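You operate a simulated robot arm through the tools that you are given. There is no shell and no other tool. Be economical: measure what you need, move in short steps, check, and stop when the job is done.

You run a simulated two-armed robot. Do the job below in one go: nothing can be reset, and whatever is moved stays where it is left.

Task
Clamp the cable in the junction box, holding the box still, and prove the grip on the black meter.
Fine: push the orange slider to GRIP; lay the box square on its brass pads; the white key must give OK; put the box back.
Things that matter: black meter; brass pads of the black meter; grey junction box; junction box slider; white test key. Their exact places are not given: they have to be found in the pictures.

Only the result counts: the job must be done as asked and must still hold three seconds after the hand-in. Knocking over, shifting, dropping, spilling or breaking anything else fails it.

Robot
Two 7-joint arms with two-finger grippers on one trunk, on a base that drives. Base frame: it is fixed to the floor where the robot stands at the start and does not move with it; the origin is under the middle of the robot, x ahead of it, y to its left, z up. Lengths are in m, angles in rad, forces in N, time in s.
The left shoulder is at the start at [0.073, 0.216, 1.143], the right one opposite. With the tool pointing down near the work surface each hand reaches from about 0.3 to 0.82 m from the robot's upright axis, wherever it stands, measured 20 degrees to its own side. Places, roughly: black meter [0.8, 0.1, 0.9]; brass pads of the black meter [0.8, 0.1, 0.9]; junction box slider [0.5, 0, 0.9]; white test key [0.9, 0, 0.9]. Payload 3.18 kg a hand.
Tool frame (each hand has its own): the origin (TCP) lies between the finger pads and is the grasp point; the fingertips stand 0.03 m ahead of it; z points along the fingers, y is the line along which they close. The gripper opens to 0.144 m. The gripper's body begins 0.103 m behind the TCP.
Orientation is told as [roll, pitch, yaw] about the base's x, y, z axes, in that order, counted from this pose: with the fingers straight down and closing along the base's y, the tool's x points along the base's -x, its y along +y and its z along -z.

Tools
- The arms move only by the tool play_rows. It takes "left_commands", "right_commands" or both (then of equal length, played together; a hand with none holds still); each is a list of rows, each a list of 7 numbers: the shift along the tool's x, y, z in units of 25 mm (1.0 is 25 mm), then the turn, a rotation vector about the tool's x, y, z in units of 4 degrees (1.0 is 4 degrees), then the gripper command, from -1 (shut) to 1 (fully open), values between in proportion. In form: [[x, y, z, ax, ay, az, fingers], ...]. A call has 1 to 8 rows; each row shifts and turns the commanded pose from where the row before left it, along the tool's axes as they then stand. A call with a number of a shift or a turn outside -1 to 1 is refused whole. A row lasts 0.2 s, in which the tool goes at most 0.05 m and 0.15 rad; a call with a longer step from one row to the next is refused whole, and so is a gripper value outside its range. A pose out of reach is approached as far as the arm can. The call stops where the force on the tool passes 40 N (or 10 N more than at its start, if that is more) or the arm is blocked; 0.2 s more then pass. The fingers move at their own pace and stop on an object; they squeeze with about 25 N. The grip force told is the motor's: it shows also when the fingers shut on nothing. Time passes only in rows, and 0.2 s behind the last, so rows that do not move let the fingers close. It gives the time, the measured TCP pose, the force on the tool (base axes), the opening and the grip force at its end, in the units of the frame above (readings bear some noise), with the torque about the TCP (base axes, N m) and any sound that the robot's microphone picked up.
- Cameras (640 x 400 px; columns grow to the right, rows downward): "scene" is now at [0.1857, 0.0071, 1.3494]; the picture's right is [0.12, -0.99, 0.00], its down [-0.41, -0.05, -0.91] and it looks along [0.90, 0.11, -0.41] (base axes); focal length 214 px, centre (320, 200). "left" rides on the left gripper at [0.076, -0.016, -0.143] in its tool frame; the picture's right is [0.21, 0.98, 0.00], its down [-0.84, 0.18, -0.51] and it looks along [-0.50, 0.11, 0.86] (tool axes); focal length 218 px, centre (320, 200). "right" rides on the right gripper at [0.076, 0.016, -0.143] in its tool frame; the picture's right is [-0.21, 0.98, 0.00], its down [-0.84, -0.18, -0.51] and it looks along [-0.50, -0.11, 0.86] (tool axes); focal length 218 px, centre (320, 200).
- grab_frame(camera): a new picture of that camera. It takes no simulated time.
- raise_lower(by): slides the trunk up (or, below 0, down) by that many m; the arms and the scene camera ride with it, the base frame stays. It gives what a move gives, with no picture.
- steer(legs): drives the robot by 1 to 6 legs, each [ahead, left, turn to the left] in m, m and rad, along the robot's own axes; the way and the turn of a leg run together, so that a leg with both is an arc; at most 1.5 m and 3.142 rad a leg. The arms and the cameras ride along, it lands a little off, and it stops where it bumps. It gives what a move gives.
- pan_tilt(pan, tilt): turns the head with the scene camera to pan (to the left, within 1.396 rad either way) and tilt (down, from -0.506 to 1.204), counted from straight ahead of the robot. It gives what a move gives.
- locate(camera, pixels): for up to 12 pixels [column, row] of the newest picture of that camera ("zoom" is the newest enlarged one), the place [x, y, z] in the base frame of the surface seen there, good to about 0.003 m, but the place of the scene camera against the robot may be out by one fixed shift of up to 0.025 m in any direction. It takes no simulated time.
- enlarge(camera, box): a new picture of the part [left, top, right, bottom] of that camera's present view, enlarged. It takes no simulated time.
- finish_job(): hands the job in; it is judged then, once.

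Go step by step. Measure first, check grasps and placings, and put right what went wrong. The budget is 80 turns and 78 pictures, counting those below and the enlarged ones. Unless the task says otherwise, let go and move clear before handing in, and close with one line.

The tools are called after ">>>" as a command line: name --argument value ..., lists and objects as JSON in quotes. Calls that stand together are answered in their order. play_rows: Moves the arms, as the interface text tells. Its arguments: {"type":"object","properties":{"left_commands":{"type":"array","items":{"type":"array","items":{"type":"number"}}},"right_commands":{"type":"array","items":{"type":"array","items":{"type":"number"}}}},"required":[]} The other tools are called the same way: raise_lower (by) slides the trunk up or down; steer (legs) drives the base; pan_tilt (pan, tilt) turns the head that bears the scene camera; grab_frame (camera) takes a picture; locate (camera, pixels) gives the place of the surface under pixels of a picture; enlarge (camera, box) takes an enlarged picture of a part of a camera's view; finish_job () hands the job in.

At the start:

```text
clock: 0.0
left_position: [0.3097, 0.1468, 1.2592]
left_ee_rot: [-0.001, 0.001, 0.002]
left_force: [-0.2, 0.4, 0.2]
left_torque: [-0.01, -0.01, -0.02]
left_gripper_width: 0.144
left_gripper_force: 0.1
right_position: [0.3237, -0.1161, 1.2685]
right_ee_rot: [0.0, 0.001, 0.0]
right_force: [-0.1, 1.1, 0.0]
right_torque: [0.03, 0.0, 0.01]
right_gripper_width: 0.1438
right_gripper_force: 0.0
trunk travel left (down, up): [-0.225, 0.144]
robot x, y, heading: [0.0006, -0.0012, 0.004]
head pan, tilt: [0.119, 0.428]
```

scene: 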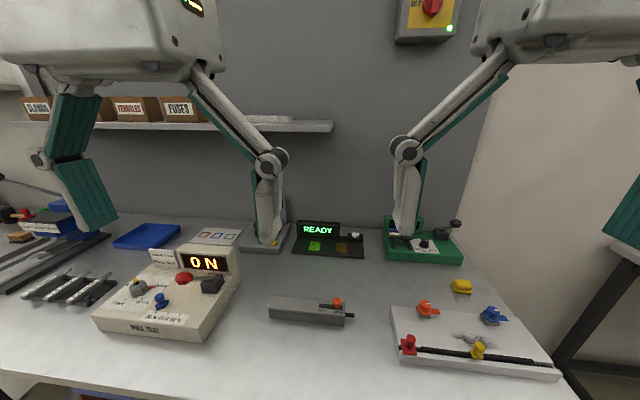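
right: 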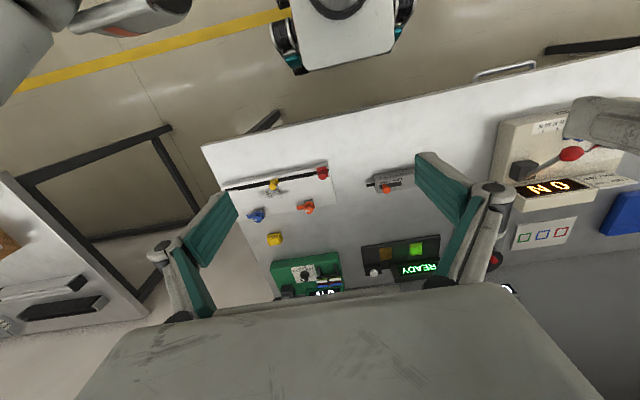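
left: 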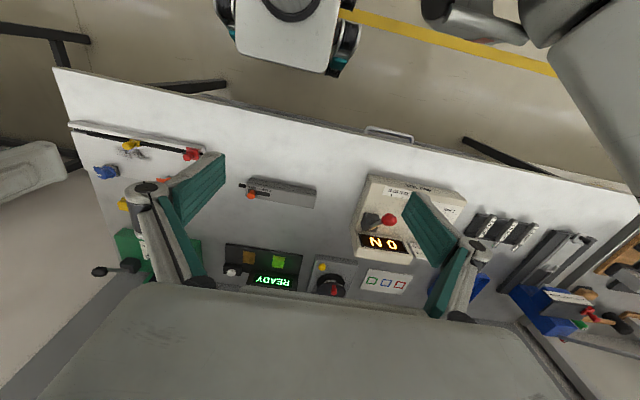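

The scene shows the grey junction box near (310,308) with an orange slider at (337,302), and the black meter "READY" near (328,240). I'll zoom in on both.

>>> enlarge --camera "scene" --box '[250, 280, 370, 340]'

>>> enlarge --camera "scene" --box '[270, 205, 390, 275]'

>>> locate --camera "scene" --pixels '[[272, 297], [270, 316], [343, 322], [345, 305], [337, 301], [352, 317], [310, 303], [314, 245], [342, 248], [357, 237], [300, 330], [295, 250]]'

```text
5.33 times, centred on (310, 310) of scene
```

zoom: 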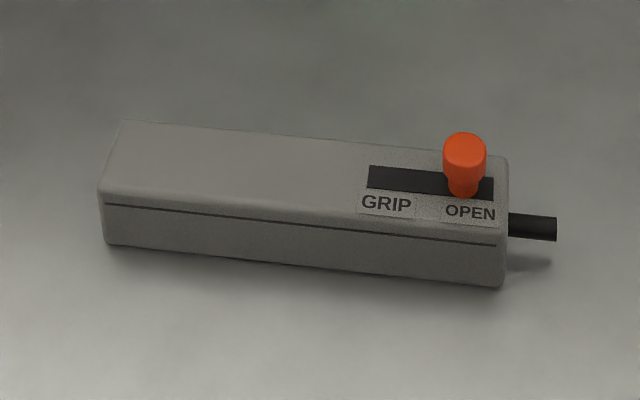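

```text
5.33 times, centred on (330, 240) of scene
```

zoom: 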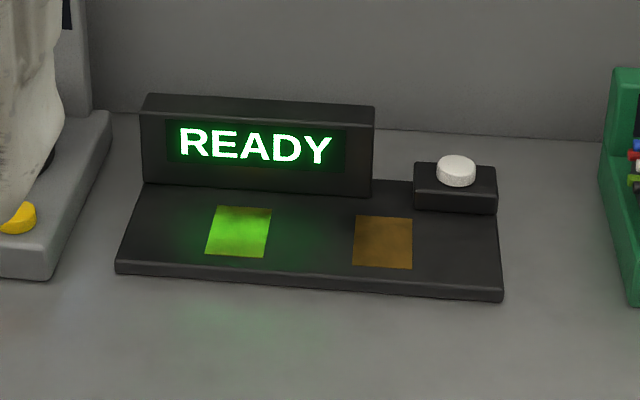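

```text
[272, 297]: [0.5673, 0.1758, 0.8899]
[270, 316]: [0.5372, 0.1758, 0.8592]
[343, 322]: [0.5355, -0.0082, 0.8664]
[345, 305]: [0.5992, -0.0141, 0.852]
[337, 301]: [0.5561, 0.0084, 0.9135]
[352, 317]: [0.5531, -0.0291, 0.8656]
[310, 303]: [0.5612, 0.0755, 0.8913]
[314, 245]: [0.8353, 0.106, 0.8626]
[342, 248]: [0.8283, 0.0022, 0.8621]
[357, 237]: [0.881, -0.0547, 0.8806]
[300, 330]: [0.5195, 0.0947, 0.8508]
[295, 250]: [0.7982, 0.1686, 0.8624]
```

The box runs along y with its OPEN end at −y, and GRIP lies toward +y. I'll take the same points from the hand cameras, which don't have the scene camera's shift.

>>> enlarge --camera "left" --box '[220, 160, 340, 220]'

>>> locate --camera "left" --pixels '[[251, 195], [315, 195], [313, 205], [255, 180], [283, 187], [277, 262], [249, 257], [233, 270], [232, 246], [298, 252], [260, 240], [330, 132]]'

>>> locate --camera "right" --pixels '[[386, 190], [400, 180], [416, 249], [386, 255], [374, 272], [375, 182]]'

```text
5.33 times, centred on (280, 190) of left
```

zoom: 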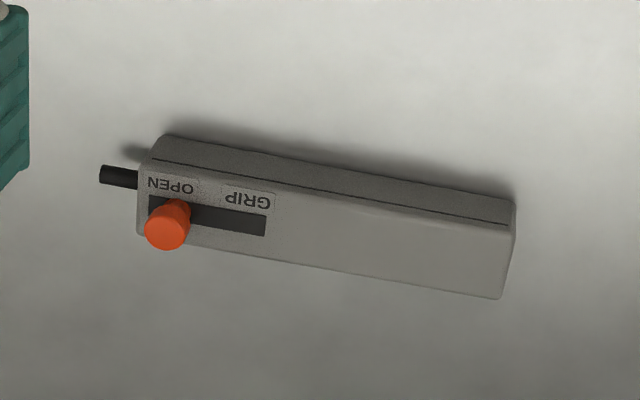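

```text
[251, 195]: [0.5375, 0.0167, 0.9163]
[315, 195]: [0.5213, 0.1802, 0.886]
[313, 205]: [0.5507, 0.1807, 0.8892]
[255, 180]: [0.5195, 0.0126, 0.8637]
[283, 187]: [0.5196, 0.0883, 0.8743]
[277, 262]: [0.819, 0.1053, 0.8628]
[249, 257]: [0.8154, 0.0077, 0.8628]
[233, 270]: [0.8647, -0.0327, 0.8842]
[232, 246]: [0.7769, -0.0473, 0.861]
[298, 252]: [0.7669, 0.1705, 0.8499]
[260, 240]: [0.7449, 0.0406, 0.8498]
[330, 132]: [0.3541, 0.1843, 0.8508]
```

```text
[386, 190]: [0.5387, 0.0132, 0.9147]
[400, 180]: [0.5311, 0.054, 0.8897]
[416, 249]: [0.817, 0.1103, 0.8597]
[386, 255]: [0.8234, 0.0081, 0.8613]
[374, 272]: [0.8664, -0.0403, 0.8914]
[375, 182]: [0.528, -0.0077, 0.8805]
```

The hand-camera points read about 0.015 m less in x than the scene camera's. I'll take precise corners from the enlarged left view (5.33x).

>>> locate --camera "zoom" --pixels '[[168, 228], [142, 180], [140, 228], [510, 232], [497, 295], [170, 140], [512, 205], [325, 200], [320, 268], [262, 222], [120, 177], [155, 205]]'

>>> enlarge --camera "left" --box '[205, 230, 325, 300]'

```text
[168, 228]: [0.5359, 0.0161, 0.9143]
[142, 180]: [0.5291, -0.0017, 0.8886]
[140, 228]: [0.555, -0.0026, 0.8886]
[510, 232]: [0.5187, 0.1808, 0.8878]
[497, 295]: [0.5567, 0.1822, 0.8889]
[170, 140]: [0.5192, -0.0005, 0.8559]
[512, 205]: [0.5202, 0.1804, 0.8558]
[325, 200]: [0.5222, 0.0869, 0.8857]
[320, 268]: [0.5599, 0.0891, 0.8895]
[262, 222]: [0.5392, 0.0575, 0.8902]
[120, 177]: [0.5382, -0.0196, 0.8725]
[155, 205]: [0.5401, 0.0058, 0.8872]
```

```text
5.33 times, centred on (265, 265) of left
```

zoom: 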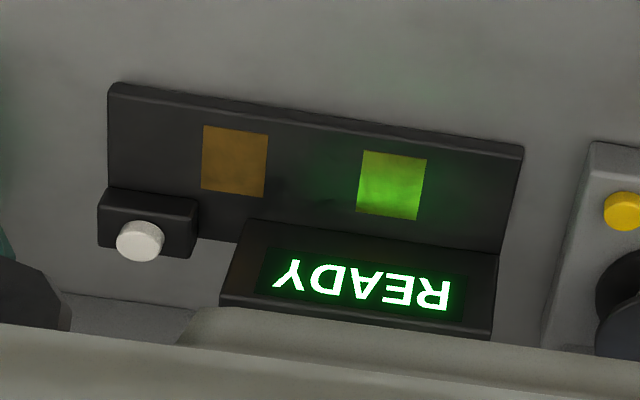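

>>> locate --camera "zoom" --pixels '[[202, 126], [268, 135], [264, 197], [202, 188], [362, 151], [427, 158], [418, 219], [356, 211], [140, 235], [195, 205], [260, 222], [115, 85]]'

>>> locate --camera "zoom" --pixels '[[520, 148], [500, 250], [105, 190], [195, 235], [240, 240], [495, 258], [110, 180]]'

```text
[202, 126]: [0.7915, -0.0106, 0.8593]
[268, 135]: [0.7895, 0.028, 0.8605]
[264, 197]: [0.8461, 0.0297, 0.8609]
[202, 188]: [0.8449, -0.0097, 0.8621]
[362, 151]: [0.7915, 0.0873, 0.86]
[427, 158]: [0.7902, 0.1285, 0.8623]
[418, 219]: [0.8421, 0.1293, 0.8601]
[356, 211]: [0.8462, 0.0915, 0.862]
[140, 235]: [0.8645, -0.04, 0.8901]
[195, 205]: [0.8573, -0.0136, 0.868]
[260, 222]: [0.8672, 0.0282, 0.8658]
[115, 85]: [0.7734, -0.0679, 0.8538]
```

```text
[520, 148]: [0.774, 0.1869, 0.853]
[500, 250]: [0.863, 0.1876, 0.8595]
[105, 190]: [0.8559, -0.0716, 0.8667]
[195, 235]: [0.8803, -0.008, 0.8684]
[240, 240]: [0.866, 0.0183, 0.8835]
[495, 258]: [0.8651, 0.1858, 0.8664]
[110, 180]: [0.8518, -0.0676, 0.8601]
```

The pads are centred at (0.818, 0.010) and (0.818, 0.109), z 0.861. The box centre is (0.540, 0.090), z 0.85 to 0.889, so the meter is at the edge of reach. Before driving a little closer, I'll check the clearance at the table's near edge.

>>> pan_tilt --pan 0.0 --tilt 1.15

>>> grab_frame --camera "scene"

```text
clock: 1.1
left_position: [0.3103, 0.1465, 1.2584]
left_ee_rot: [-0.002, 0.001, 0.001]
left_force: [0.4, -0.4, -0.4]
left_torque: [-0.01, 0.02, -0.02]
left_gripper_width: 0.1439
left_gripper_force: 0.0
right_position: [0.3252, -0.1163, 1.2681]
right_ee_rot: [-0.001, -0.001, -0.001]
right_force: [40.1, -53.1, -40.7]
right_torque: [7.73, 2.28, 4.52]
right_gripper_width: 0.144
right_gripper_force: 0.0
trunk travel left (down, up): [-0.225, 0.144]
robot x, y, heading: [-0.0001, 0.0027, 0.005]
head pan, tilt: [0.0, 1.15]
```

```text
70 pictures are left
```

scene: 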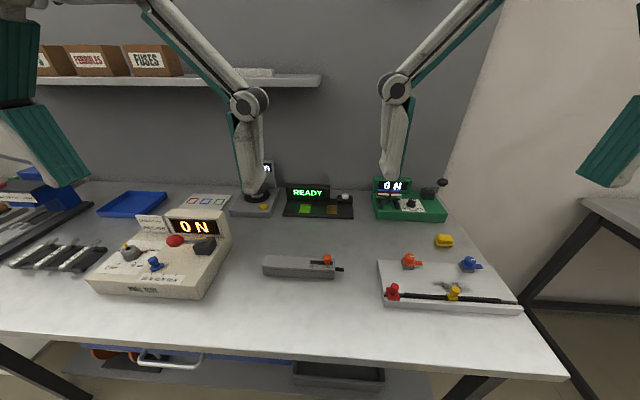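

Tilting the head loaded the right hand with about 78 N, so the head is pressing on it. I'll bring the head back.

>>> pan_tilt --pan 0.1 --tilt 0.43

>>> grab_frame --camera "scene"

```text
clock: 2.2
left_position: [0.3107, 0.1474, 1.2598]
left_ee_rot: [-0.002, 0.002, 0.001]
left_force: [-0.2, -0.5, -0.2]
left_torque: [0.0, 0.05, -0.04]
left_gripper_width: 0.1441
left_gripper_force: 0.1
right_position: [0.322, -0.1143, 1.268]
right_ee_rot: [-0.002, 0.002, 0.0]
right_force: [-0.9, -0.5, -0.3]
right_torque: [0.0, -0.02, 0.01]
right_gripper_width: 0.144
right_gripper_force: 0.0
trunk travel left (down, up): [-0.225, 0.144]
robot x, y, heading: [0.0041, 0.0001, 0.003]
head pan, tilt: [0.099, 0.429]
```

```text
69 pictures are left
```

scene: 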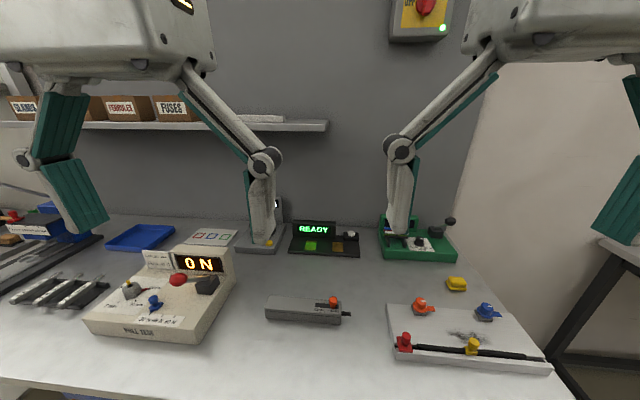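

The force has cleared. The left hand's first picture showed the robot's base at the top (front near (285,72)) and the table edge at about (300,118), so I'll measure that gap.

>>> grab_frame --camera "left"

>>> locate --camera "left" --pixels '[[285, 70], [280, 60], [240, 50], [335, 70], [300, 122], [200, 102], [385, 128], [200, 85], [490, 145]]'

```text
68 pictures are left
```

left: 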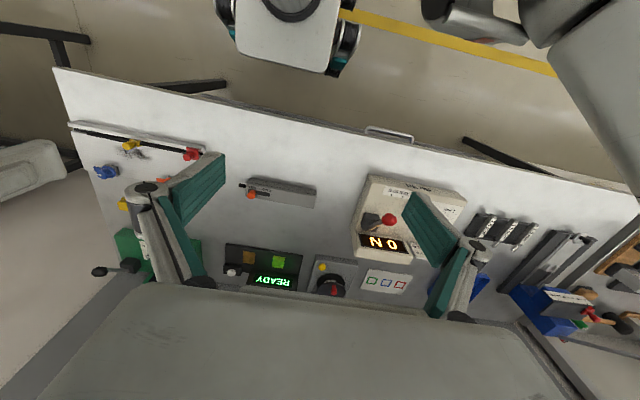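

```text
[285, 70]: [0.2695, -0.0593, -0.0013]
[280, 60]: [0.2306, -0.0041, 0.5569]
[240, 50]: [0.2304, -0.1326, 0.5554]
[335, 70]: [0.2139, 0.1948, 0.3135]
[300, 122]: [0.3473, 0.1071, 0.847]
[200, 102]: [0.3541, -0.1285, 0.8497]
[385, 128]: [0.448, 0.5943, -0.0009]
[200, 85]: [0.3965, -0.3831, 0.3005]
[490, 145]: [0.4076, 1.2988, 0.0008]
```

The base front is at x 0.23 and the table edge at 0.347, so driving 0.09 m ahead is clear.

>>> steer --legs '[[0.09, 0, 0]]'

```text
clock: 3.3
left_position: [0.3989, 0.1472, 1.259]
left_ee_rot: [-0.002, 0.0, 0.002]
left_force: [0.4, -0.6, 0.0]
left_torque: [0.01, 0.05, 0.01]
left_gripper_width: 0.1442
left_gripper_force: 0.2
right_position: [0.4128, -0.1163, 1.2673]
right_ee_rot: [0.0, 0.0, -0.001]
right_force: [0.2, -0.3, -0.1]
right_torque: [-0.01, 0.01, -0.02]
right_gripper_width: 0.1439
right_gripper_force: 0.1
trunk travel left (down, up): [-0.225, 0.144]
robot x, y, heading: [0.0886, 0.0011, 0.003]
head pan, tilt: [0.099, 0.429]
```

I'll turn both hands 90° so their fingers close along x, mirrored so each camera ends up outboard, and descend gently while turning.

>>> play_rows --left_commands '[[0, 0, 0.3, 0, 0, 0.9375, -0.1], [0, 0, 0.3, 0, 0, 0.9375, -0.1], [0, 0, 0.3, 0, 0, 0.9375, -0.1], [0, 0, 0.3, 0, 0, 0.9375, -0.1], [0, 0, 0.3, 0, 0, 0.9375, -0.1], [0, 0, 0.3, 0, 0, 0.9375, -0.1], [0, 0, 0.3, 0, 0, 0.9375, -0.1], [0, 0, 0.3, 0, 0, 0.9375, -0.1]]' --right_commands '[[0, 0, 0.2, 0, 0, -0.9375, -1], [0, 0, 0.2, 0, 0, -0.9375, -1], [0, 0, 0.2, 0, 0, -0.9375, -1], [0, 0, 0.2, 0, 0, -0.9375, -1], [0, 0, 0.2, 0, 0, -0.9375, -1], [0, 0, 0.2, 0, 0, -0.9375, -1], [0, 0, 0.2, 0, 0, -0.9375, -1], [0, 0, 0.2, 0, 0, -0.9375, -1]]'

>>> play_rows --left_commands '[[0, 0, 0.3, 0, 0, 0.9375, -0.1], [0, 0, 0.3, 0, 0, 0.9375, -0.1], [0, 0, 0.3, 0, 0, 0.9375, -0.1], [0, 0, 0.3, 0, 0, 0.9375, -0.1], [0, 0, 0.3, 0, 0, 0.9375, -0.1], [0, 0, 0.3, 0, 0, 0.9375, -0.1], [0, 0, 0.3, 0, 0, 0.9375, -0.1], [0, 0, 0.3, 0, 0, 0.9375, -0.1]]' --right_commands '[[0, 0, 0.2, 0, 0, -0.9375, -1], [0, 0, 0.2, 0, 0, -0.9375, -1], [0, 0, 0.2, 0, 0, -0.9375, -1], [0, 0, 0.2, 0, 0, -0.9375, -1], [0, 0, 0.2, 0, 0, -0.9375, -1], [0, 0, 0.2, 0, 0, -0.9375, -1], [0, 0, 0.2, 0, 0, -0.9375, -1], [0, 0, 0.2, 0, 0, -0.9375, -1]]'

>>> play_rows --left_commands '[[0, 0, 0.3, 0, 0, 0.9375, -0.1], [0, 0, 0.3, 0, 0, 0.9375, -0.1], [0, 0, 0.3, 0, 0, 0.9375, -0.1], [0, 0, 0.3, 0, 0, 0.9375, -0.1], [0, 0, 0.3, 0, 0, 0.9375, -0.1], [0, 0, 0.3, 0, 0, 0.9375, -0.1], [0, 0, 0.3, 0, 0, 0.9375, -0.1], [0, 0, 0.3, 0, 0, 0.9375, -0.1]]' --right_commands '[[0, 0, 0.2, 0, 0, -0.9375, -1], [0, 0, 0.2, 0, 0, -0.9375, -1], [0, 0, 0.2, 0, 0, -0.9375, -1], [0, 0, 0.2, 0, 0, -0.9375, -1], [0, 0, 0.2, 0, 0, -0.9375, -1], [0, 0, 0.2, 0, 0, -0.9375, -1], [0, 0, 0.2, 0, 0, -0.9375, -1], [0, 0, 0.2, 0, 0, -0.9375, -1]]'

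```text
clock: 5.1
left_position: [0.3979, 0.1461, 1.1994]
left_ee_rot: [-0.001, -0.001, -0.523]
left_force: [-0.1, 0.2, 0.0]
left_torque: [-0.02, -0.03, -0.02]
left_gripper_width: 0.0646
left_gripper_force: 0.0
right_position: [0.411, -0.1153, 1.2278]
right_ee_rot: [0.0, 0.0, 0.526]
right_force: [-0.5, -0.2, -0.2]
right_torque: [0.02, -0.03, 0.0]
right_gripper_width: 0.0001
right_gripper_force: 24.6
trunk travel left (down, up): [-0.225, 0.144]
robot x, y, heading: [0.0888, 0.0008, -0.002]
head pan, tilt: [0.099, 0.429]
```

```text
clock: 6.9
left_position: [0.3971, 0.1465, 1.1693]
left_ee_rot: [-0.009, -0.006, -0.777]
left_force: [0.3, 0.4, -0.8]
left_torque: [-0.02, 0.02, 0.02]
left_gripper_width: 0.0654
left_gripper_force: 0.1
left hand out of reach, approached as far as the arm can: row 5, 6, 7, 8
right_position: [0.4106, -0.116, 1.2178]
right_ee_rot: [0.0, 0.001, 0.655]
right_force: [0.7, 0.5, -0.1]
right_torque: [-0.01, 0.02, 0.04]
right_gripper_width: 0.0001
right_gripper_force: 25.3
right hand out of reach, approached as far as the arm can: row 3, 4, 5, 6, 7, 8
trunk travel left (down, up): [-0.225, 0.144]
robot x, y, heading: [0.0913, 0.0017, 0.002]
head pan, tilt: [0.099, 0.429]
```

```text
clock: 8.7
left_position: [0.3974, 0.145, 1.17]
left_ee_rot: [-0.008, -0.005, -0.775]
left_force: [0.5, 0.3, 0.6]
left_torque: [0.02, -0.01, -0.02]
left_gripper_width: 0.0648
left_gripper_force: 0.1
left hand out of reach, approached as far as the arm can: row 1, 2, 3, 4, 5, 6, 7, 8
right_position: [0.4114, -0.1161, 1.2178]
right_ee_rot: [0.001, 0.001, 0.654]
right_force: [0.1, -0.4, -0.5]
right_torque: [-0.01, 0.01, -0.01]
right_gripper_width: 0.0001
right_gripper_force: 25.2
right hand out of reach, approached as far as the arm can: row 1, 2, 3, 4, 5, 6, 7, 8
trunk travel left (down, up): [-0.225, 0.144]
robot x, y, heading: [0.0859, 0.0019, 0.003]
head pan, tilt: [0.099, 0.429]
```

Both hands stalled at about 45° in their close, high pose. I'll move them forward and down with no turn and see which commanded frame they kept.

>>> play_rows --left_commands '[[0, 0.7, 0.7, 0, 0, 0, -0.1], [0, 0.7, 0.7, 0, 0, 0, -0.1], [0, 0.7, 0.7, 0, 0, 0, -0.1], [0, 0.7, 0.7, 0, 0, 0, -0.1]]' --right_commands '[[0, -0.7, 0.5, 0, 0, 0, -1], [0, -0.7, 0.5, 0, 0, 0, -1], [0, -0.7, 0.5, 0, 0, 0, -1], [0, -0.7, 0.5, 0, 0, 0, -1]]'

```text
clock: 9.7
left_position: [0.4119, 0.1668, 1.1379]
left_ee_rot: [-0.005, -0.015, -0.761]
left_force: [-0.4, 0.1, 0.1]
left_torque: [0.0, -0.03, 0.0]
left_gripper_width: 0.0647
left_gripper_force: 0.1
left hand out of reach, approached as far as the arm can: row 2, 3, 4
right_position: [0.4206, -0.1292, 1.2061]
right_ee_rot: [0.003, -0.001, 0.652]
right_force: [0.3, -0.1, 0.5]
right_torque: [0.03, -0.02, -0.03]
right_gripper_width: 0.0
right_gripper_force: 25.4
right hand out of reach, approached as far as the arm can: row 2, 3, 4
trunk travel left (down, up): [-0.225, 0.144]
robot x, y, heading: [0.0931, 0.0032, -0.001]
head pan, tilt: [0.099, 0.429]
```

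The command clamps to the achieved pose, so this is a wrist-yaw limit in the close pose. I'll back off the yaw a little, move both hands over the work, then try turning there.

>>> play_rows --left_commands '[[0, 0, 0, 0, 0, -1, -0.1], [0, 0, 0, 0, 0, -1, -0.1], [-0.97, 0.1, 0.7, 0, 0, 0, -0.1], [-0.97, 0.1, 0.7, 0, 0, 0, -0.1], [-0.97, 0.1, 0.7, 0, 0, 0, -0.1], [-0.97, 0.1, 0.7, 0, 0, 0, -0.1], [-0.97, 0.1, 0.7, 0, 0, 0, -0.1], [-0.97, 0.1, 0.7, 0, 0, 0, -0.1]]' --right_commands '[[0, 0, 0, 0, 0, 1, -1], [0, 0, 0, 0, 0, 1, -1], [-0.77, -0.2, 0.8, 0, 0, 0, -1], [-0.77, -0.2, 0.8, 0, 0, 0, -1], [-0.77, -0.2, 0.8, 0, 0, 0, -1], [-0.77, -0.2, 0.8, 0, 0, 0, -1], [-0.77, -0.2, 0.8, 0, 0, 0, -1], [-0.77, -0.2, 0.8, 0, 0, 0, -1]]'

>>> play_rows --left_commands '[[0, 0, 0, 0, 0, 1, -0.1], [0, 0, 0, 0, 0, 1, -0.1], [0, 0, 0, 0, 0, 1, -0.1], [0, 0, 0, 0, 0, 1, -0.1], [0, 0, 0, 0, 0, 1, -0.1], [0, 0, 0, 0, 0, 1, -0.1], [0, 0, 0, 0, 0, 1, -0.1], [0, 0, 0, 0, 0, 1, -0.1]]'

```text
clock: 11.5
left_position: [0.5398, 0.094, 1.0334]
left_ee_rot: [-0.01, -0.004, -0.636]
left_force: [1.0, 0.7, 0.0]
left_torque: [-0.01, 0.02, 0.01]
left_gripper_width: 0.065
left_gripper_force: 0.1
right_position: [0.5384, -0.0982, 1.084]
right_ee_rot: [0.003, 0.002, 0.516]
right_force: [0.2, -0.1, 1.0]
right_torque: [-0.01, 0.02, 0.0]
right_gripper_width: 0.0002
right_gripper_force: 24.9
trunk travel left (down, up): [-0.225, 0.144]
robot x, y, heading: [0.0875, -0.0003, 0.004]
head pan, tilt: [0.099, 0.429]
```

```text
clock: 13.3
left_position: [0.5379, 0.0936, 1.0333]
left_ee_rot: [-0.007, -0.005, -0.708]
left_force: [-0.3, -0.2, 0.4]
left_torque: [-0.01, 0.0, 0.03]
left_gripper_width: 0.0649
left_gripper_force: 0.0
left hand out of reach, approached as far as the arm can: row 2, 3, 4, 5, 6, 7, 8
right_position: [0.5357, -0.0982, 1.0855]
right_ee_rot: [0.001, 0.0, 0.514]
right_force: [0.2, 0.2, -0.2]
right_torque: [0.02, -0.01, -0.01]
right_gripper_width: 0.0
right_gripper_force: 25.3
trunk travel left (down, up): [-0.225, 0.144]
robot x, y, heading: [0.0883, 0.0021, 0.004]
head pan, tilt: [0.099, 0.429]
```

The limit is about −0.71 rad here too. I'll turn the left hand the other way toward +90°, first moving the right hand aside to make room for the camera.

>>> play_rows --left_commands '[[0, 0, 0, 0, 0, -1, -0.1], [0, 0, 0, 0, 0, -1, -0.1], [0, 0, 0, 0, 0, -1, -0.1], [0, 0, 0, 0, 0, -1, -0.1], [0, 0, 0, 0, 0, -1, -0.1], [0, 0, 0, 0, 0, -1, -0.1], [0, 0, 0, 0, 0, -1, -0.1], [0, 0, 0, 0, 0, -1, -0.1]]' --right_commands '[[0.4, -0.7, 0, 0, 0, 0, -1], [0.4, -0.7, 0, 0, 0, 0, -1], [0.4, -0.7, 0, 0, 0, 0, -1], [0.4, -0.7, 0, 0, 0, 0, -1], [0.4, -0.7, 0, 0, 0, 0, -1], [0.4, -0.7, 0, 0, 0, 0, -1], [0, 0, 0, 0, 0, 0, -1], [0, 0, 0, 0, 0, 0, -1]]'

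>>> play_rows --left_commands '[[0, 0, 0, 0, 0, -1, -0.1], [0, 0, 0, 0, 0, -1, -0.1], [0, 0, 0, 0, 0, -1, -0.1], [0, 0, 0, 0, 0, -1, -0.1], [0, 0, 0, 0, 0, -1, -0.1], [0, 0, 0, 0, 0, -1, -0.1], [0, 0, 0, 0, 0, -1, -0.1], [0, 0, 0, 0, 0, -1, -0.1]]'

>>> play_rows --left_commands '[[0, 0, 0, 0, 0, -1, -0.1], [0, 0, 0, 0, 0, -1, -0.1], [0, 0, 0, 0, 0, -1, -0.1], [0, 0, 0, 0, 0, -1, -0.1], [0, 0, 0, 0, 0, -1, -0.1], [0, 0, 0, 0, 0, -1, -0.1], [0, 0, 0, 0, 0, -1, -0.1], [0, 0, 0, 0, 0, -1, -0.1]]'

>>> play_rows --left_commands '[[0, 0, 0, 0, 0, -1, -0.1], [0, 0, 0, 0, 0, -1, -0.1], [0, 0, 0, 0, 0, -1, -0.1], [0, 0, 0, 0, 0, -1, -0.1], [0, 0, 0, 0, 0, -1, -0.1], [0, 0, 0, 0, 0, -1, -0.1], [0, 0, 0, 0, 0, -1, -0.1], [0, 0, 0, 0, 0, -1, -0.1]]'

```text
clock: 15.1
left_position: [0.5379, 0.0929, 1.0337]
left_ee_rot: [-0.01, 0.001, -0.149]
left_force: [-0.4, 0.0, 0.4]
left_torque: [0.01, 0.0, 0.02]
left_gripper_width: 0.0649
left_gripper_force: 0.1
right_position: [0.5367, -0.1791, 1.0852]
right_ee_rot: [-0.001, -0.001, 0.514]
right_force: [0.3, -0.5, -0.2]
right_torque: [0.03, -0.01, 0.01]
right_gripper_width: 0.0001
right_gripper_force: 25.2
right hand out of reach, approached as far as the arm can: row 5, 6
trunk travel left (down, up): [-0.225, 0.144]
robot x, y, heading: [0.0851, 0.0002, -0.002]
head pan, tilt: [0.099, 0.429]
```

```text
clock: 16.9
left_position: [0.5371, 0.0925, 1.0338]
left_ee_rot: [-0.008, 0.007, 0.409]
left_force: [1.3, 1.2, 0.0]
left_torque: [0.0, 0.03, -0.02]
left_gripper_width: 0.0648
left_gripper_force: 0.1
right_position: [0.5376, -0.1783, 1.0868]
right_ee_rot: [0.0, -0.001, 0.514]
right_force: [-0.1, -0.2, 0.3]
right_torque: [0.02, 0.0, 0.02]
right_gripper_width: 0.0
right_gripper_force: 25.1
trunk travel left (down, up): [-0.225, 0.144]
robot x, y, heading: [0.0889, -0.0004, -0.0]
head pan, tilt: [0.099, 0.429]
```

```text
clock: 18.7
left_position: [0.5381, 0.0923, 1.0341]
left_ee_rot: [-0.003, 0.011, 0.97]
left_force: [0.3, 0.0, -1.0]
left_torque: [-0.03, 0.0, 0.03]
left_gripper_width: 0.0646
left_gripper_force: 0.0
right_position: [0.5368, -0.1799, 1.086]
right_ee_rot: [0.001, 0.0, 0.514]
right_force: [0.2, 0.3, -0.1]
right_torque: [-0.02, 0.01, 0.0]
right_gripper_width: 0.0
right_gripper_force: 24.8
trunk travel left (down, up): [-0.225, 0.144]
robot x, y, heading: [0.0859, 0.0015, -0.005]
head pan, tilt: [0.099, 0.429]
```

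```text
clock: 20.5
left_position: [0.5377, 0.0926, 1.0327]
left_ee_rot: [0.001, 0.012, 1.527]
left_force: [0.5, -0.7, -0.1]
left_torque: [0.03, -0.04, -0.01]
left_gripper_width: 0.0649
left_gripper_force: 0.0
right_position: [0.5361, -0.1795, 1.0864]
right_ee_rot: [0.0, 0.001, 0.516]
right_force: [0.4, -0.1, -0.5]
right_torque: [-0.01, 0.0, 0.0]
right_gripper_width: 0.0001
right_gripper_force: 24.3
trunk travel left (down, up): [-0.225, 0.144]
robot x, y, heading: [0.09, -0.004, -0.002]
head pan, tilt: [0.099, 0.429]
```

Turning to +90° works. I'll put the left hand above the box near y 0.14, and set the right hand to yaw 0 with a 45° tilt, fingers pointing toward +y and down, well clear of the left hand.

>>> play_rows --left_commands '[[0, 0, 0, 0, 0, -0.63, -0.1], [-0.38, -0.02, 0.8, 0, 0, 0, -0.1], [-0.38, -0.02, 0.8, 0, 0, 0, -0.1], [-0.38, -0.02, 0.8, 0, 0, 0, -0.1], [-0.38, -0.02, 0.8, 0, 0, 0, -0.1], [-0.38, -0.02, 0.8, 0, 0, 0, -0.1], [0, 0, 0, 0, 0, 0, -0.1], [0, 0, 0, 0, 0, 0, -0.1]]' --right_commands '[[0, 0, 0, 0, 0, 0.92, -1], [0, 0, 0, 0, 0, 0.92, -1], [0, 0, 0, 0, 0, 0.92, -1], [0, 0, 0, 0, 0, 0.92, -1], [0, 0, 0, 0, 0, 0.92, -1], [0, 0, 0, 0, 0, 0.92, -1], [0, 0, 0, 0, 0, 0.92, -1], [0, 0, 0, 0, 0, 0.92, -1]]'

>>> play_rows --right_commands '[[0, 0, 0, -1, 0, 0, -1], [0, 0, 0, -1, 0, 0, -1], [0, 0, 0, -1, 0, 0, -1], [0, 0, 0, -1, 0, 0, -1], [0, 0, 0, -1, 0, 0, -1], [0, 0, 0, -1, 0, 0, -1], [0, 0, 0, -1, 0, 0, -1], [0, 0, 0, -1, 0, 0, -1]]'

>>> grab_frame --camera "left"

>>> grab_frame --camera "scene"

```text
clock: 22.3
left_position: [0.5387, 0.1382, 0.9317]
left_ee_rot: [0.002, 0.011, 1.571]
left_force: [-0.8, -0.1, -0.3]
left_torque: [-0.01, 0.02, 0.03]
left_gripper_width: 0.0646
left_gripper_force: 0.0
right_position: [0.5367, -0.1783, 1.0864]
right_ee_rot: [0.001, 0.001, 0.0]
right_force: [0.1, 0.0, 0.7]
right_torque: [-0.06, 0.04, -0.01]
right_gripper_width: 0.0002
right_gripper_force: 24.9
trunk travel left (down, up): [-0.225, 0.144]
robot x, y, heading: [0.0911, 0.0026, 0.003]
head pan, tilt: [0.099, 0.429]
```

```text
clock: 24.1
left_position: [0.5397, 0.1378, 0.932]
left_ee_rot: [0.001, 0.01, 1.57]
left_force: [0.1, 0.0, -0.1]
left_torque: [0.02, 0.0, -0.01]
left_gripper_width: 0.0649
left_gripper_force: 0.1
right_position: [0.5369, -0.1795, 1.0868]
right_ee_rot: [0.561, 0.001, 0.0]
right_force: [0.3, 0.6, -0.9]
right_torque: [-0.01, 0.01, 0.0]
right_gripper_width: 0.0
right_gripper_force: 25.6
trunk travel left (down, up): [-0.225, 0.144]
robot x, y, heading: [0.0873, 0.0001, 0.004]
head pan, tilt: [0.099, 0.429]
```

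```text
67 pictures are left
```

left: 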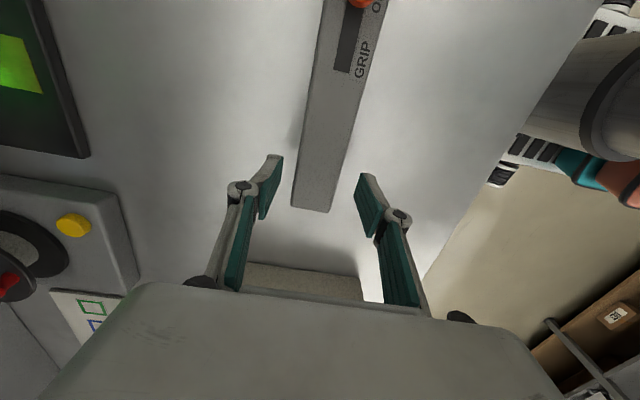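

```text
66 pictures are left
```

scene: 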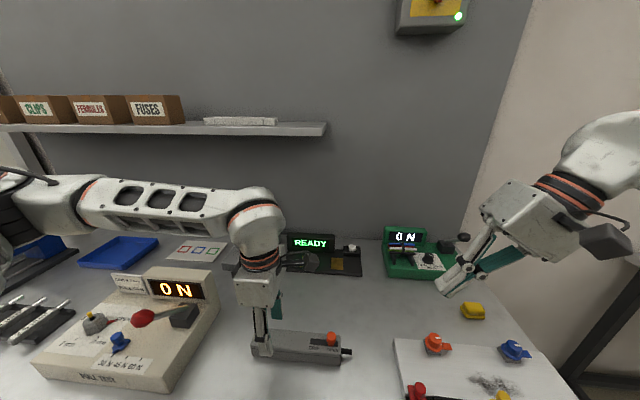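

The box sits centred between the left fingers (tips near (265,190) and (370,200)). I'll lower and close the left hand at y 0.138, and bring the right hand in toward the slider from −y.

>>> play_rows --left_commands '[[0, -0.01, 0.46, 0, 0, 0, -0.1], [0, -0.01, 0.46, 0, 0, 0, -0.1], [0, -0.01, 0.46, 0, 0, 0, -0.1], [0, 0, 0.46, 0, 0, 0, -0.1], [0, 0, 0, 0, 0, 0, -1], [0, 0, 0, 0, 0, 0, -1], [0, 0, 0, 0, 0, 0, -1]]'

>>> play_rows --right_commands '[[0, 0, 0, -1, 0, 0, -1], [0, 0, 0, -1, 0, 0, -1], [-0.02, -0.01, 0.95, 0, 0, 0, -1], [-0.02, -0.01, 0.95, 0, 0, 0, -1], [-0.02, -0.01, 0.95, 0, 0, 0, -1], [-0.02, -0.01, 0.95, 0, 0, 0, -1], [0, -0.01, 0.95, 0, 0, 0, -1], [0, -0.01, 0.95, 0, 0, 0, -1]]'

>>> grab_frame --camera "scene"

>>> grab_frame --camera "right"

```text
clock: 25.7
left_position: [0.5411, 0.138, 0.8862]
left_ee_rot: [0.002, 0.012, 1.57]
left_force: [0.6, -1.1, 0.4]
left_torque: [0.07, 0.03, -0.01]
left_gripper_width: 0.0413
left_gripper_force: 25.0
right_position: [0.5382, -0.1771, 1.0862]
right_ee_rot: [0.559, 0.0, 0.002]
right_force: [-0.3, 0.6, -0.5]
right_torque: [0.0, 0.0, 0.02]
right_gripper_width: 0.0
right_gripper_force: 24.7
trunk travel left (down, up): [-0.225, 0.144]
robot x, y, heading: [0.0894, 0.005, -0.003]
head pan, tilt: [0.099, 0.429]
```

```text
clock: 27.5
left_position: [0.5404, 0.1386, 0.8864]
left_ee_rot: [0.001, 0.01, 1.572]
left_force: [0.2, 0.3, 0.5]
left_torque: [0.05, -0.03, -0.03]
left_gripper_width: 0.0413
left_gripper_force: 25.0
right_position: [0.5383, -0.0873, 0.9752]
right_ee_rot: [0.698, -0.002, 0.002]
right_force: [-0.5, 0.9, -0.7]
right_torque: [-0.03, 0.02, 0.03]
right_gripper_width: 0.0
right_gripper_force: 25.4
trunk travel left (down, up): [-0.225, 0.144]
robot x, y, heading: [0.0895, -0.0002, 0.002]
head pan, tilt: [0.099, 0.429]
```

```text
65 pictures are left
```

scene: 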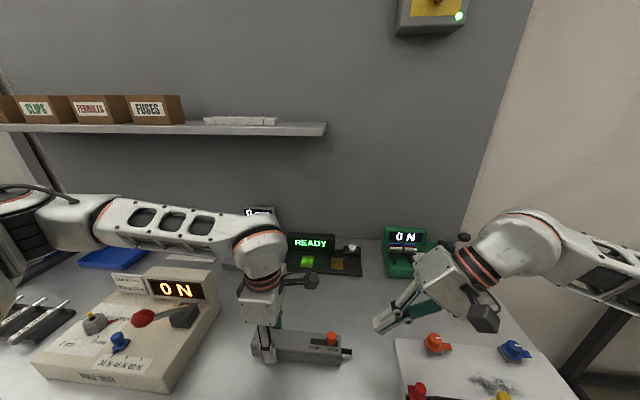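

```text
64 pictures are left
```

right: 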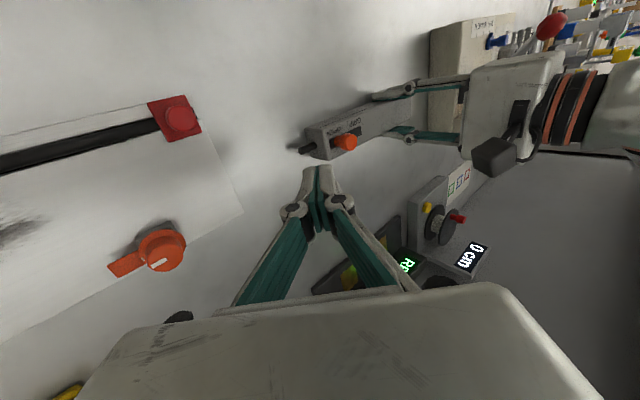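

The left hand grips the box (opening 0.0413). I'll bring the right fingertip down beside the knob on its −y side.

>>> play_rows --right_commands '[[-0.01, 0.03, 0.715, 0, 0, 0, -1], [-0.01, 0.03, 0.715, 0, 0, 0, -1], [-0.01, 0.03, 0.715, 0, 0, 0, -1], [-0.01, 0.03, 0.715, 0, 0, 0, -1], [0, 0, 0, 0, 0, 0, -1]]'

>>> enlarge --camera "scene" --box '[240, 290, 400, 390]'

>>> enlarge --camera "right" --box '[240, 100, 400, 200]'

```text
clock: 28.7
left_position: [0.5406, 0.1386, 0.8871]
left_ee_rot: [0.002, 0.01, 1.57]
left_force: [-0.3, -0.4, -0.1]
left_torque: [0.1, 0.0, 0.02]
left_gripper_width: 0.0415
left_gripper_force: 25.1
right_position: [0.5391, -0.0399, 0.9224]
right_ee_rot: [0.697, -0.001, 0.002]
right_force: [0.4, -0.1, -0.2]
right_torque: [-0.04, -0.01, 0.03]
right_gripper_width: 0.0001
right_gripper_force: 25.3
trunk travel left (down, up): [-0.225, 0.144]
robot x, y, heading: [0.0879, -0.0016, 0.0]
head pan, tilt: [0.099, 0.429]
```

```text
4.00 times, centred on (320, 340) of scene
```

zoom: 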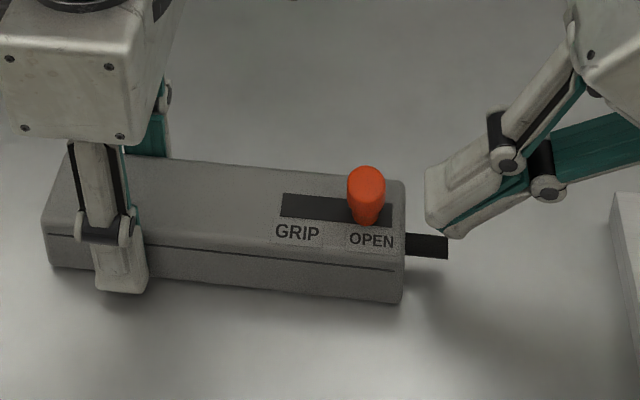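

```text
4.00 times, centred on (320, 150) of right
```

zoom: 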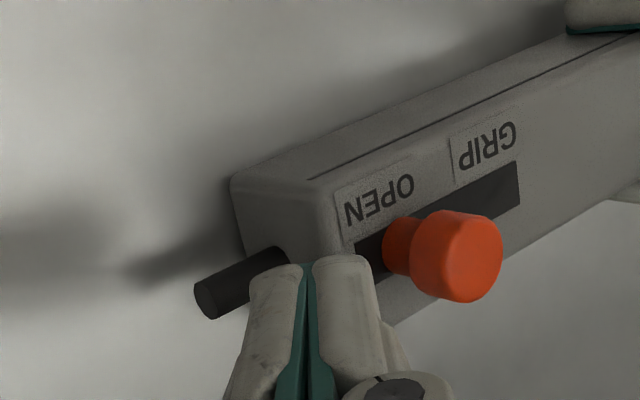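

The fingertip is aligned with the knob and above the box top. Pushing toward GRIP (+y).

>>> play_rows --right_commands '[[0, 0.23, 0.193, 0, 0, 0, -1], [0, 0.23, 0.193, 0, 0, 0, -1], [0, 0.23, 0.193, 0, 0, 0, -1], [0, 0.23, 0.193, 0, 0, 0, -1], [0, 0.23, 0.193, 0, 0, 0, -1], [0, 0.23, 0.193, 0, 0, 0, -1], [0, 0.23, 0.193, 0, 0, 0, -1]]'

>>> enlarge --camera "scene" --box '[240, 290, 400, 390]'

```text
clock: 30.3
left_position: [0.5401, 0.1399, 0.8871]
left_ee_rot: [0.004, 0.005, 1.574]
left_force: [1.3, 19.3, 0.2]
left_torque: [0.52, -0.03, 0.08]
left_gripper_width: 0.0416
left_gripper_force: 25.8
right_position: [0.5402, 0.0119, 0.9245]
right_ee_rot: [0.695, 0.0, -0.002]
right_force: [-0.2, -21.9, 6.7]
right_torque: [-0.11, 0.01, 0.03]
right_gripper_width: 0.0
right_gripper_force: 25.3
trunk travel left (down, up): [-0.225, 0.144]
robot x, y, heading: [0.0883, -0.0005, 0.0]
head pan, tilt: [0.099, 0.429]
```

```text
4.00 times, centred on (320, 340) of scene
```

zoom: 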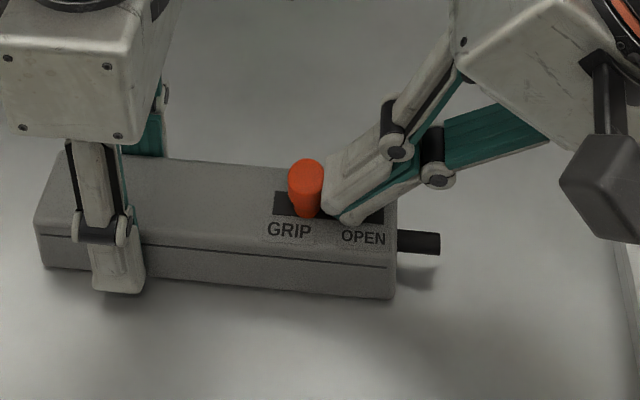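

The knob has moved most of the way to GRIP and the push force is about 22 N. The rest goes in small steps.

>>> play_rows --right_commands '[[0, 0.092, 0.077, 0, 0, 0, -1], [0, 0.092, 0.077, 0, 0, 0, -1], [0, 0, 0, 0, 0, 0, -1]]'

>>> enlarge --camera "scene" --box '[240, 290, 400, 390]'

```text
clock: 31.1
left_position: [0.5401, 0.1382, 0.8875]
left_ee_rot: [0.001, 0.008, 1.572]
left_force: [-0.6, 19.7, 2.4]
left_torque: [0.36, 0.01, 0.0]
left_gripper_width: 0.0415
left_gripper_force: 25.3
right_position: [0.5403, 0.0194, 0.9246]
right_ee_rot: [0.697, 0.0, 0.0]
right_force: [-1.2, -22.0, 5.8]
right_torque: [-0.12, -0.01, -0.04]
right_gripper_width: 0.0004
right_gripper_force: 25.5
trunk travel left (down, up): [-0.225, 0.144]
robot x, y, heading: [0.0888, 0.0004, -0.0]
head pan, tilt: [0.099, 0.429]
```

```text
4.00 times, centred on (320, 340) of scene
```

zoom: 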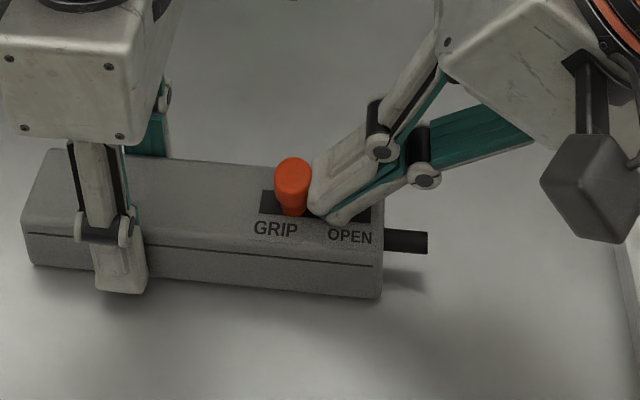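

The box slipped about 10 mm in the grip at roughly 20 N while the knob stayed put in its slot. I'll look closer at how much slot is left.

>>> enlarge --camera "scene" --box '[290, 320, 350, 358]'

>>> grab_frame --camera "left"

>>> enlarge --camera "right" --box '[240, 100, 400, 200]'

```text
10.53 times, centred on (320, 339) of scene
```

zoom: 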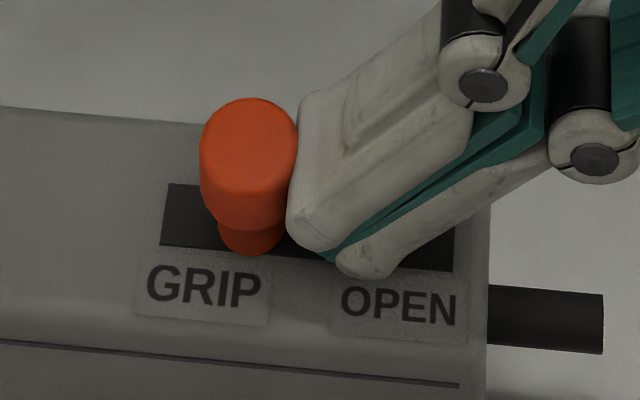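

```text
58 pictures are left
```

left: 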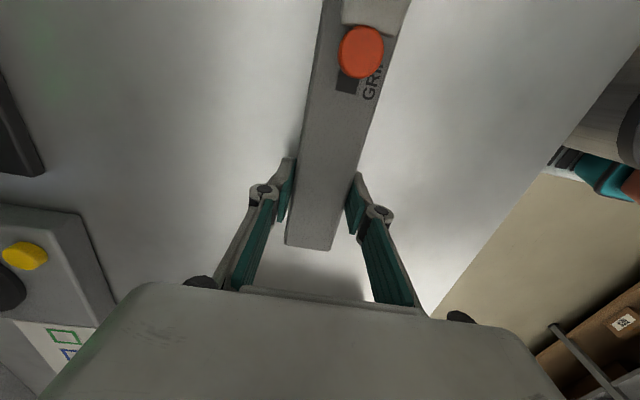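

```text
4.00 times, centred on (320, 150) of right
```

zoom: 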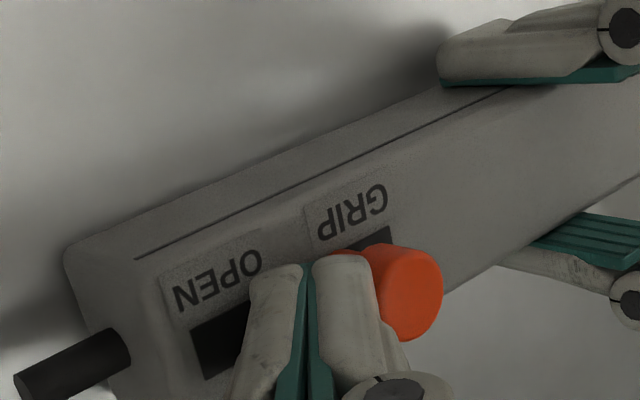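

The knob is still about 7 mm short of the GRIP label, so the side grip isn't enough. I'll back the right hand off slightly and move the left hand to block the +y end of the box. First I'll measure that end.

>>> locate --camera "left" --pixels '[[287, 240], [327, 246], [308, 240], [362, 50]]'

>>> play_rows --right_commands '[[0, -0.15, -0.126, 0, 0, 0, -1], [0, -0.15, -0.126, 0, 0, 0, -1]]' --left_commands '[[0, 0, 0, 0, 0, 0, -1], [0, 0, 0, 0, 0, 0, -1]]'

>>> play_rows --left_commands '[[0, 0, 0, 0, 0, 0, -0.1], [0, 0, 0, 0, 0, 0, -0.1], [0, 0, -0.7, 0, 0, 0, -0.1], [0, 0, -0.7, 0, 0, 0, -0.1], [0, 0, -0.7, 0, 0, 0, -0.1]]'

>>> grab_frame --camera "left"

```text
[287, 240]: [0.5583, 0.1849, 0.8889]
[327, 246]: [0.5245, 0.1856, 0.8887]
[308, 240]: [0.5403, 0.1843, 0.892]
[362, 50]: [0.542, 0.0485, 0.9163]
```

```text
clock: 31.7
left_position: [0.5411, 0.1366, 0.8873]
left_ee_rot: [0.001, 0.012, 1.568]
left_force: [-0.6, -1.5, 2.5]
left_torque: [0.2, 0.08, 0.03]
left_gripper_width: 0.0412
left_gripper_force: 24.8
right_position: [0.5381, 0.0086, 0.9241]
right_ee_rot: [0.701, 0.001, 0.001]
right_force: [0.5, -0.7, -0.6]
right_torque: [0.03, -0.02, 0.0]
right_gripper_width: 0.0
right_gripper_force: 25.1
trunk travel left (down, up): [-0.225, 0.144]
robot x, y, heading: [0.0903, 0.0013, 0.004]
head pan, tilt: [0.099, 0.429]
```

```text
clock: 32.9
left_position: [0.5395, 0.1384, 0.9391]
left_ee_rot: [0.003, 0.012, 1.57]
left_force: [0.4, 0.8, -0.4]
left_torque: [-0.01, 0.01, -0.01]
left_gripper_width: 0.0645
left_gripper_force: 0.1
right_position: [0.5387, 0.0096, 0.9234]
right_ee_rot: [0.697, 0.0, 0.0]
right_force: [-0.3, 0.9, -0.9]
right_torque: [0.04, 0.02, 0.03]
right_gripper_width: 0.0002
right_gripper_force: 25.0
trunk travel left (down, up): [-0.225, 0.144]
robot x, y, heading: [0.0859, 0.0013, -0.002]
head pan, tilt: [0.099, 0.429]
```

```text
56 pictures are left
```

left: 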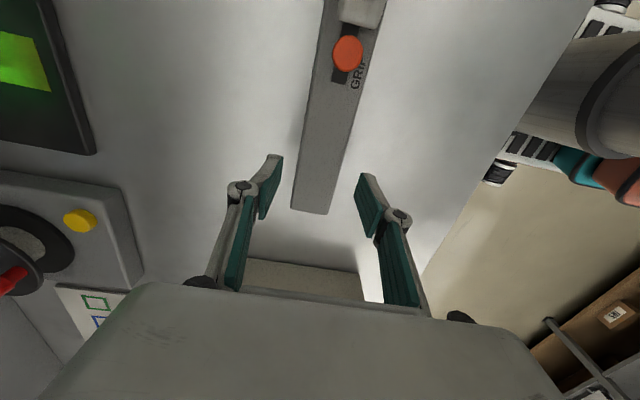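

>>> locate --camera "left" --pixels '[[295, 204], [326, 209], [312, 200], [347, 53], [300, 120], [352, 130]]'

>>> enlarge --camera "scene" --box '[240, 300, 380, 388]'

```text
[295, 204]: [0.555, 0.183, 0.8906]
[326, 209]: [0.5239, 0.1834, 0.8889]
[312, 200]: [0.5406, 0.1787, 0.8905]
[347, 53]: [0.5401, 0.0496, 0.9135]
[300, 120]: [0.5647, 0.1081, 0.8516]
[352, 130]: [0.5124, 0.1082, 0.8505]
```

```text
4.55 times, centred on (310, 344) of scene
```

zoom: 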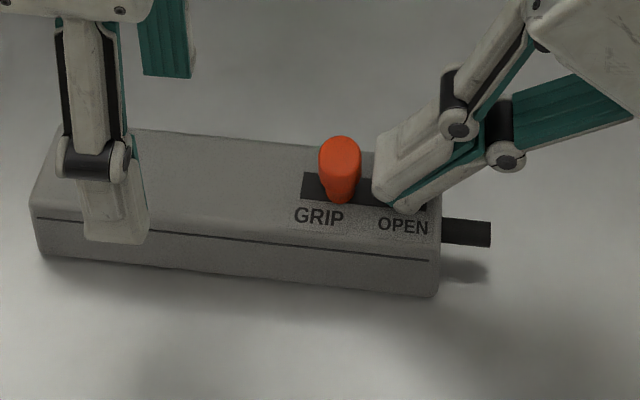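

The box end is at about y 0.186. I'll close the left hand and set its fingers just behind that end as a stop.

>>> play_rows --left_commands '[[-0.85, -0.01, 0, 0, 0, 0, -1], [-0.85, -0.01, 0, 0, 0, 0, -1], [-0.85, -0.01, 0, 0, 0, 0, -1], [0, 0, 0, 0, 0, 0, -1], [0, 0, 0.67, 0, 0, 0, -1], [0, 0, 0.67, 0, 0, 0, -1], [0, 0, 0.67, 0, 0, 0, -1]]'

>>> enlarge --camera "scene" --box '[220, 290, 380, 390]'

```text
clock: 34.3
left_position: [0.5432, 0.2009, 0.9167]
left_ee_rot: [-0.005, 0.014, 1.576]
left_force: [-6.4, 2.9, 21.1]
left_torque: [-0.16, 0.26, -0.18]
left_gripper_width: 0.0061
left_gripper_force: 25.3
right_position: [0.5383, 0.0101, 0.9245]
right_ee_rot: [0.7, 0.001, 0.003]
right_force: [1.7, 0.4, 0.0]
right_torque: [0.06, 0.02, 0.05]
right_gripper_width: 0.0
right_gripper_force: 25.2
trunk travel left (down, up): [-0.225, 0.144]
robot x, y, heading: [0.0887, -0.0018, 0.005]
head pan, tilt: [0.099, 0.429]
stopped in row 6 (left hand): the force on the tool passed its limit at 53 N (the readings are from after the stop); the commanded pose is now the measured one
```

```text
4.00 times, centred on (300, 340) of scene
```

zoom: 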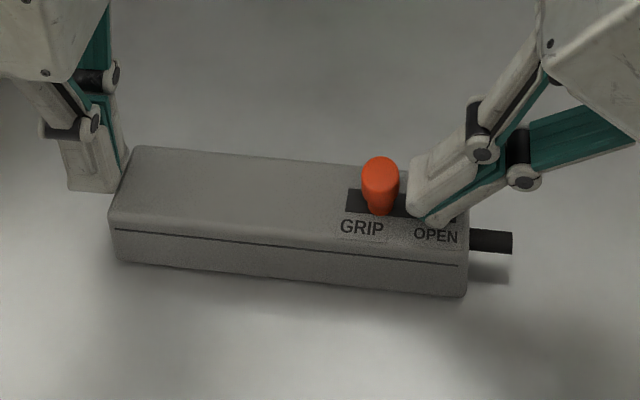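

The fingertips came down on the box's end edge (53 N), so the end lies a few mm further out. I'll lift, shift 8 mm further, and lower gently.

>>> play_rows --left_commands '[[0, 0, -0.6, 0, 0, 0, -1], [-0.4, 0.1, 0, 0, 0, 0, -1], [0, 0, 0, 0, 0, 0, -1], [0, 0, 0.6, 0, 0, 0, -1], [0, 0, 0.4, 0, 0, 0, -1], [0, 0, 0.4, 0, 0, 0, -1], [0, 0, 0.35, 0, 0, 0, -1]]'

>>> enlarge --camera "scene" --box '[220, 290, 380, 390]'

```text
clock: 35.9
left_position: [0.5394, 0.2127, 0.8842]
left_ee_rot: [-0.004, 0.013, 1.573]
left_force: [-0.7, 0.2, 0.1]
left_torque: [0.01, -0.03, 0.01]
left_gripper_width: 0.0
left_gripper_force: 24.7
right_position: [0.5395, 0.0103, 0.9226]
right_ee_rot: [0.698, -0.002, 0.001]
right_force: [0.5, -0.3, 0.7]
right_torque: [0.02, 0.01, -0.02]
right_gripper_width: 0.0
right_gripper_force: 25.2
trunk travel left (down, up): [-0.225, 0.144]
robot x, y, heading: [0.0907, -0.0014, -0.001]
head pan, tilt: [0.099, 0.429]
```

```text
4.00 times, centred on (300, 340) of scene
```

zoom: 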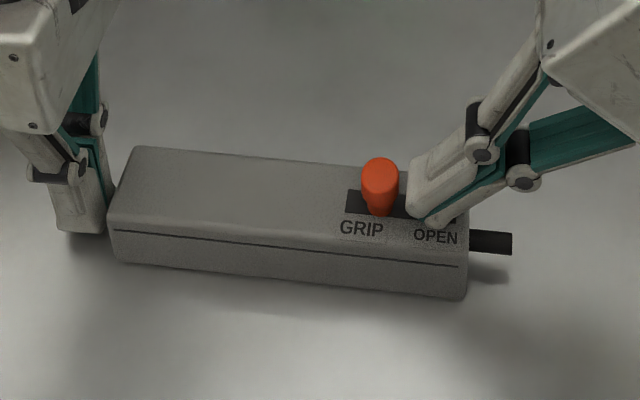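

The left finger now stands behind the box end. I'll ease it toward −y, which nudges the box back and squeezes the knob against the right finger toward GRIP.

>>> play_rows --left_commands '[[0.12, 0, 0, 0, 0, 0, -1], [0.12, 0, 0, 0, 0, 0, -1], [0.12, 0, 0, 0, 0, 0, -1], [0.12, 0, 0, 0, 0, 0, -1], [0.12, 0, 0, 0, 0, 0, -1], [0, 0, 0, 0, 0, 0, -1]]'

>>> enlarge --camera "scene" --box '[220, 290, 380, 390]'

```text
clock: 37.3
left_position: [0.5406, 0.1971, 0.8844]
left_ee_rot: [-0.003, 0.01, 1.575]
left_force: [-0.1, 7.2, 0.7]
left_torque: [0.16, -0.03, 0.02]
left_gripper_width: 0.0062
left_gripper_force: 25.0
right_position: [0.5381, 0.0102, 0.9239]
right_ee_rot: [0.696, 0.002, 0.002]
right_force: [0.1, -5.3, 1.1]
right_torque: [-0.08, 0.04, -0.02]
right_gripper_width: 0.0
right_gripper_force: 24.9
trunk travel left (down, up): [-0.225, 0.144]
robot x, y, heading: [0.0905, 0.0027, -0.002]
head pan, tilt: [0.099, 0.429]
```

```text
4.00 times, centred on (300, 340) of scene
```

zoom: 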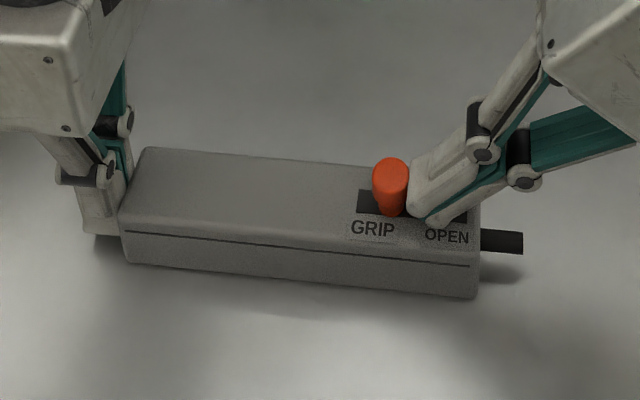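

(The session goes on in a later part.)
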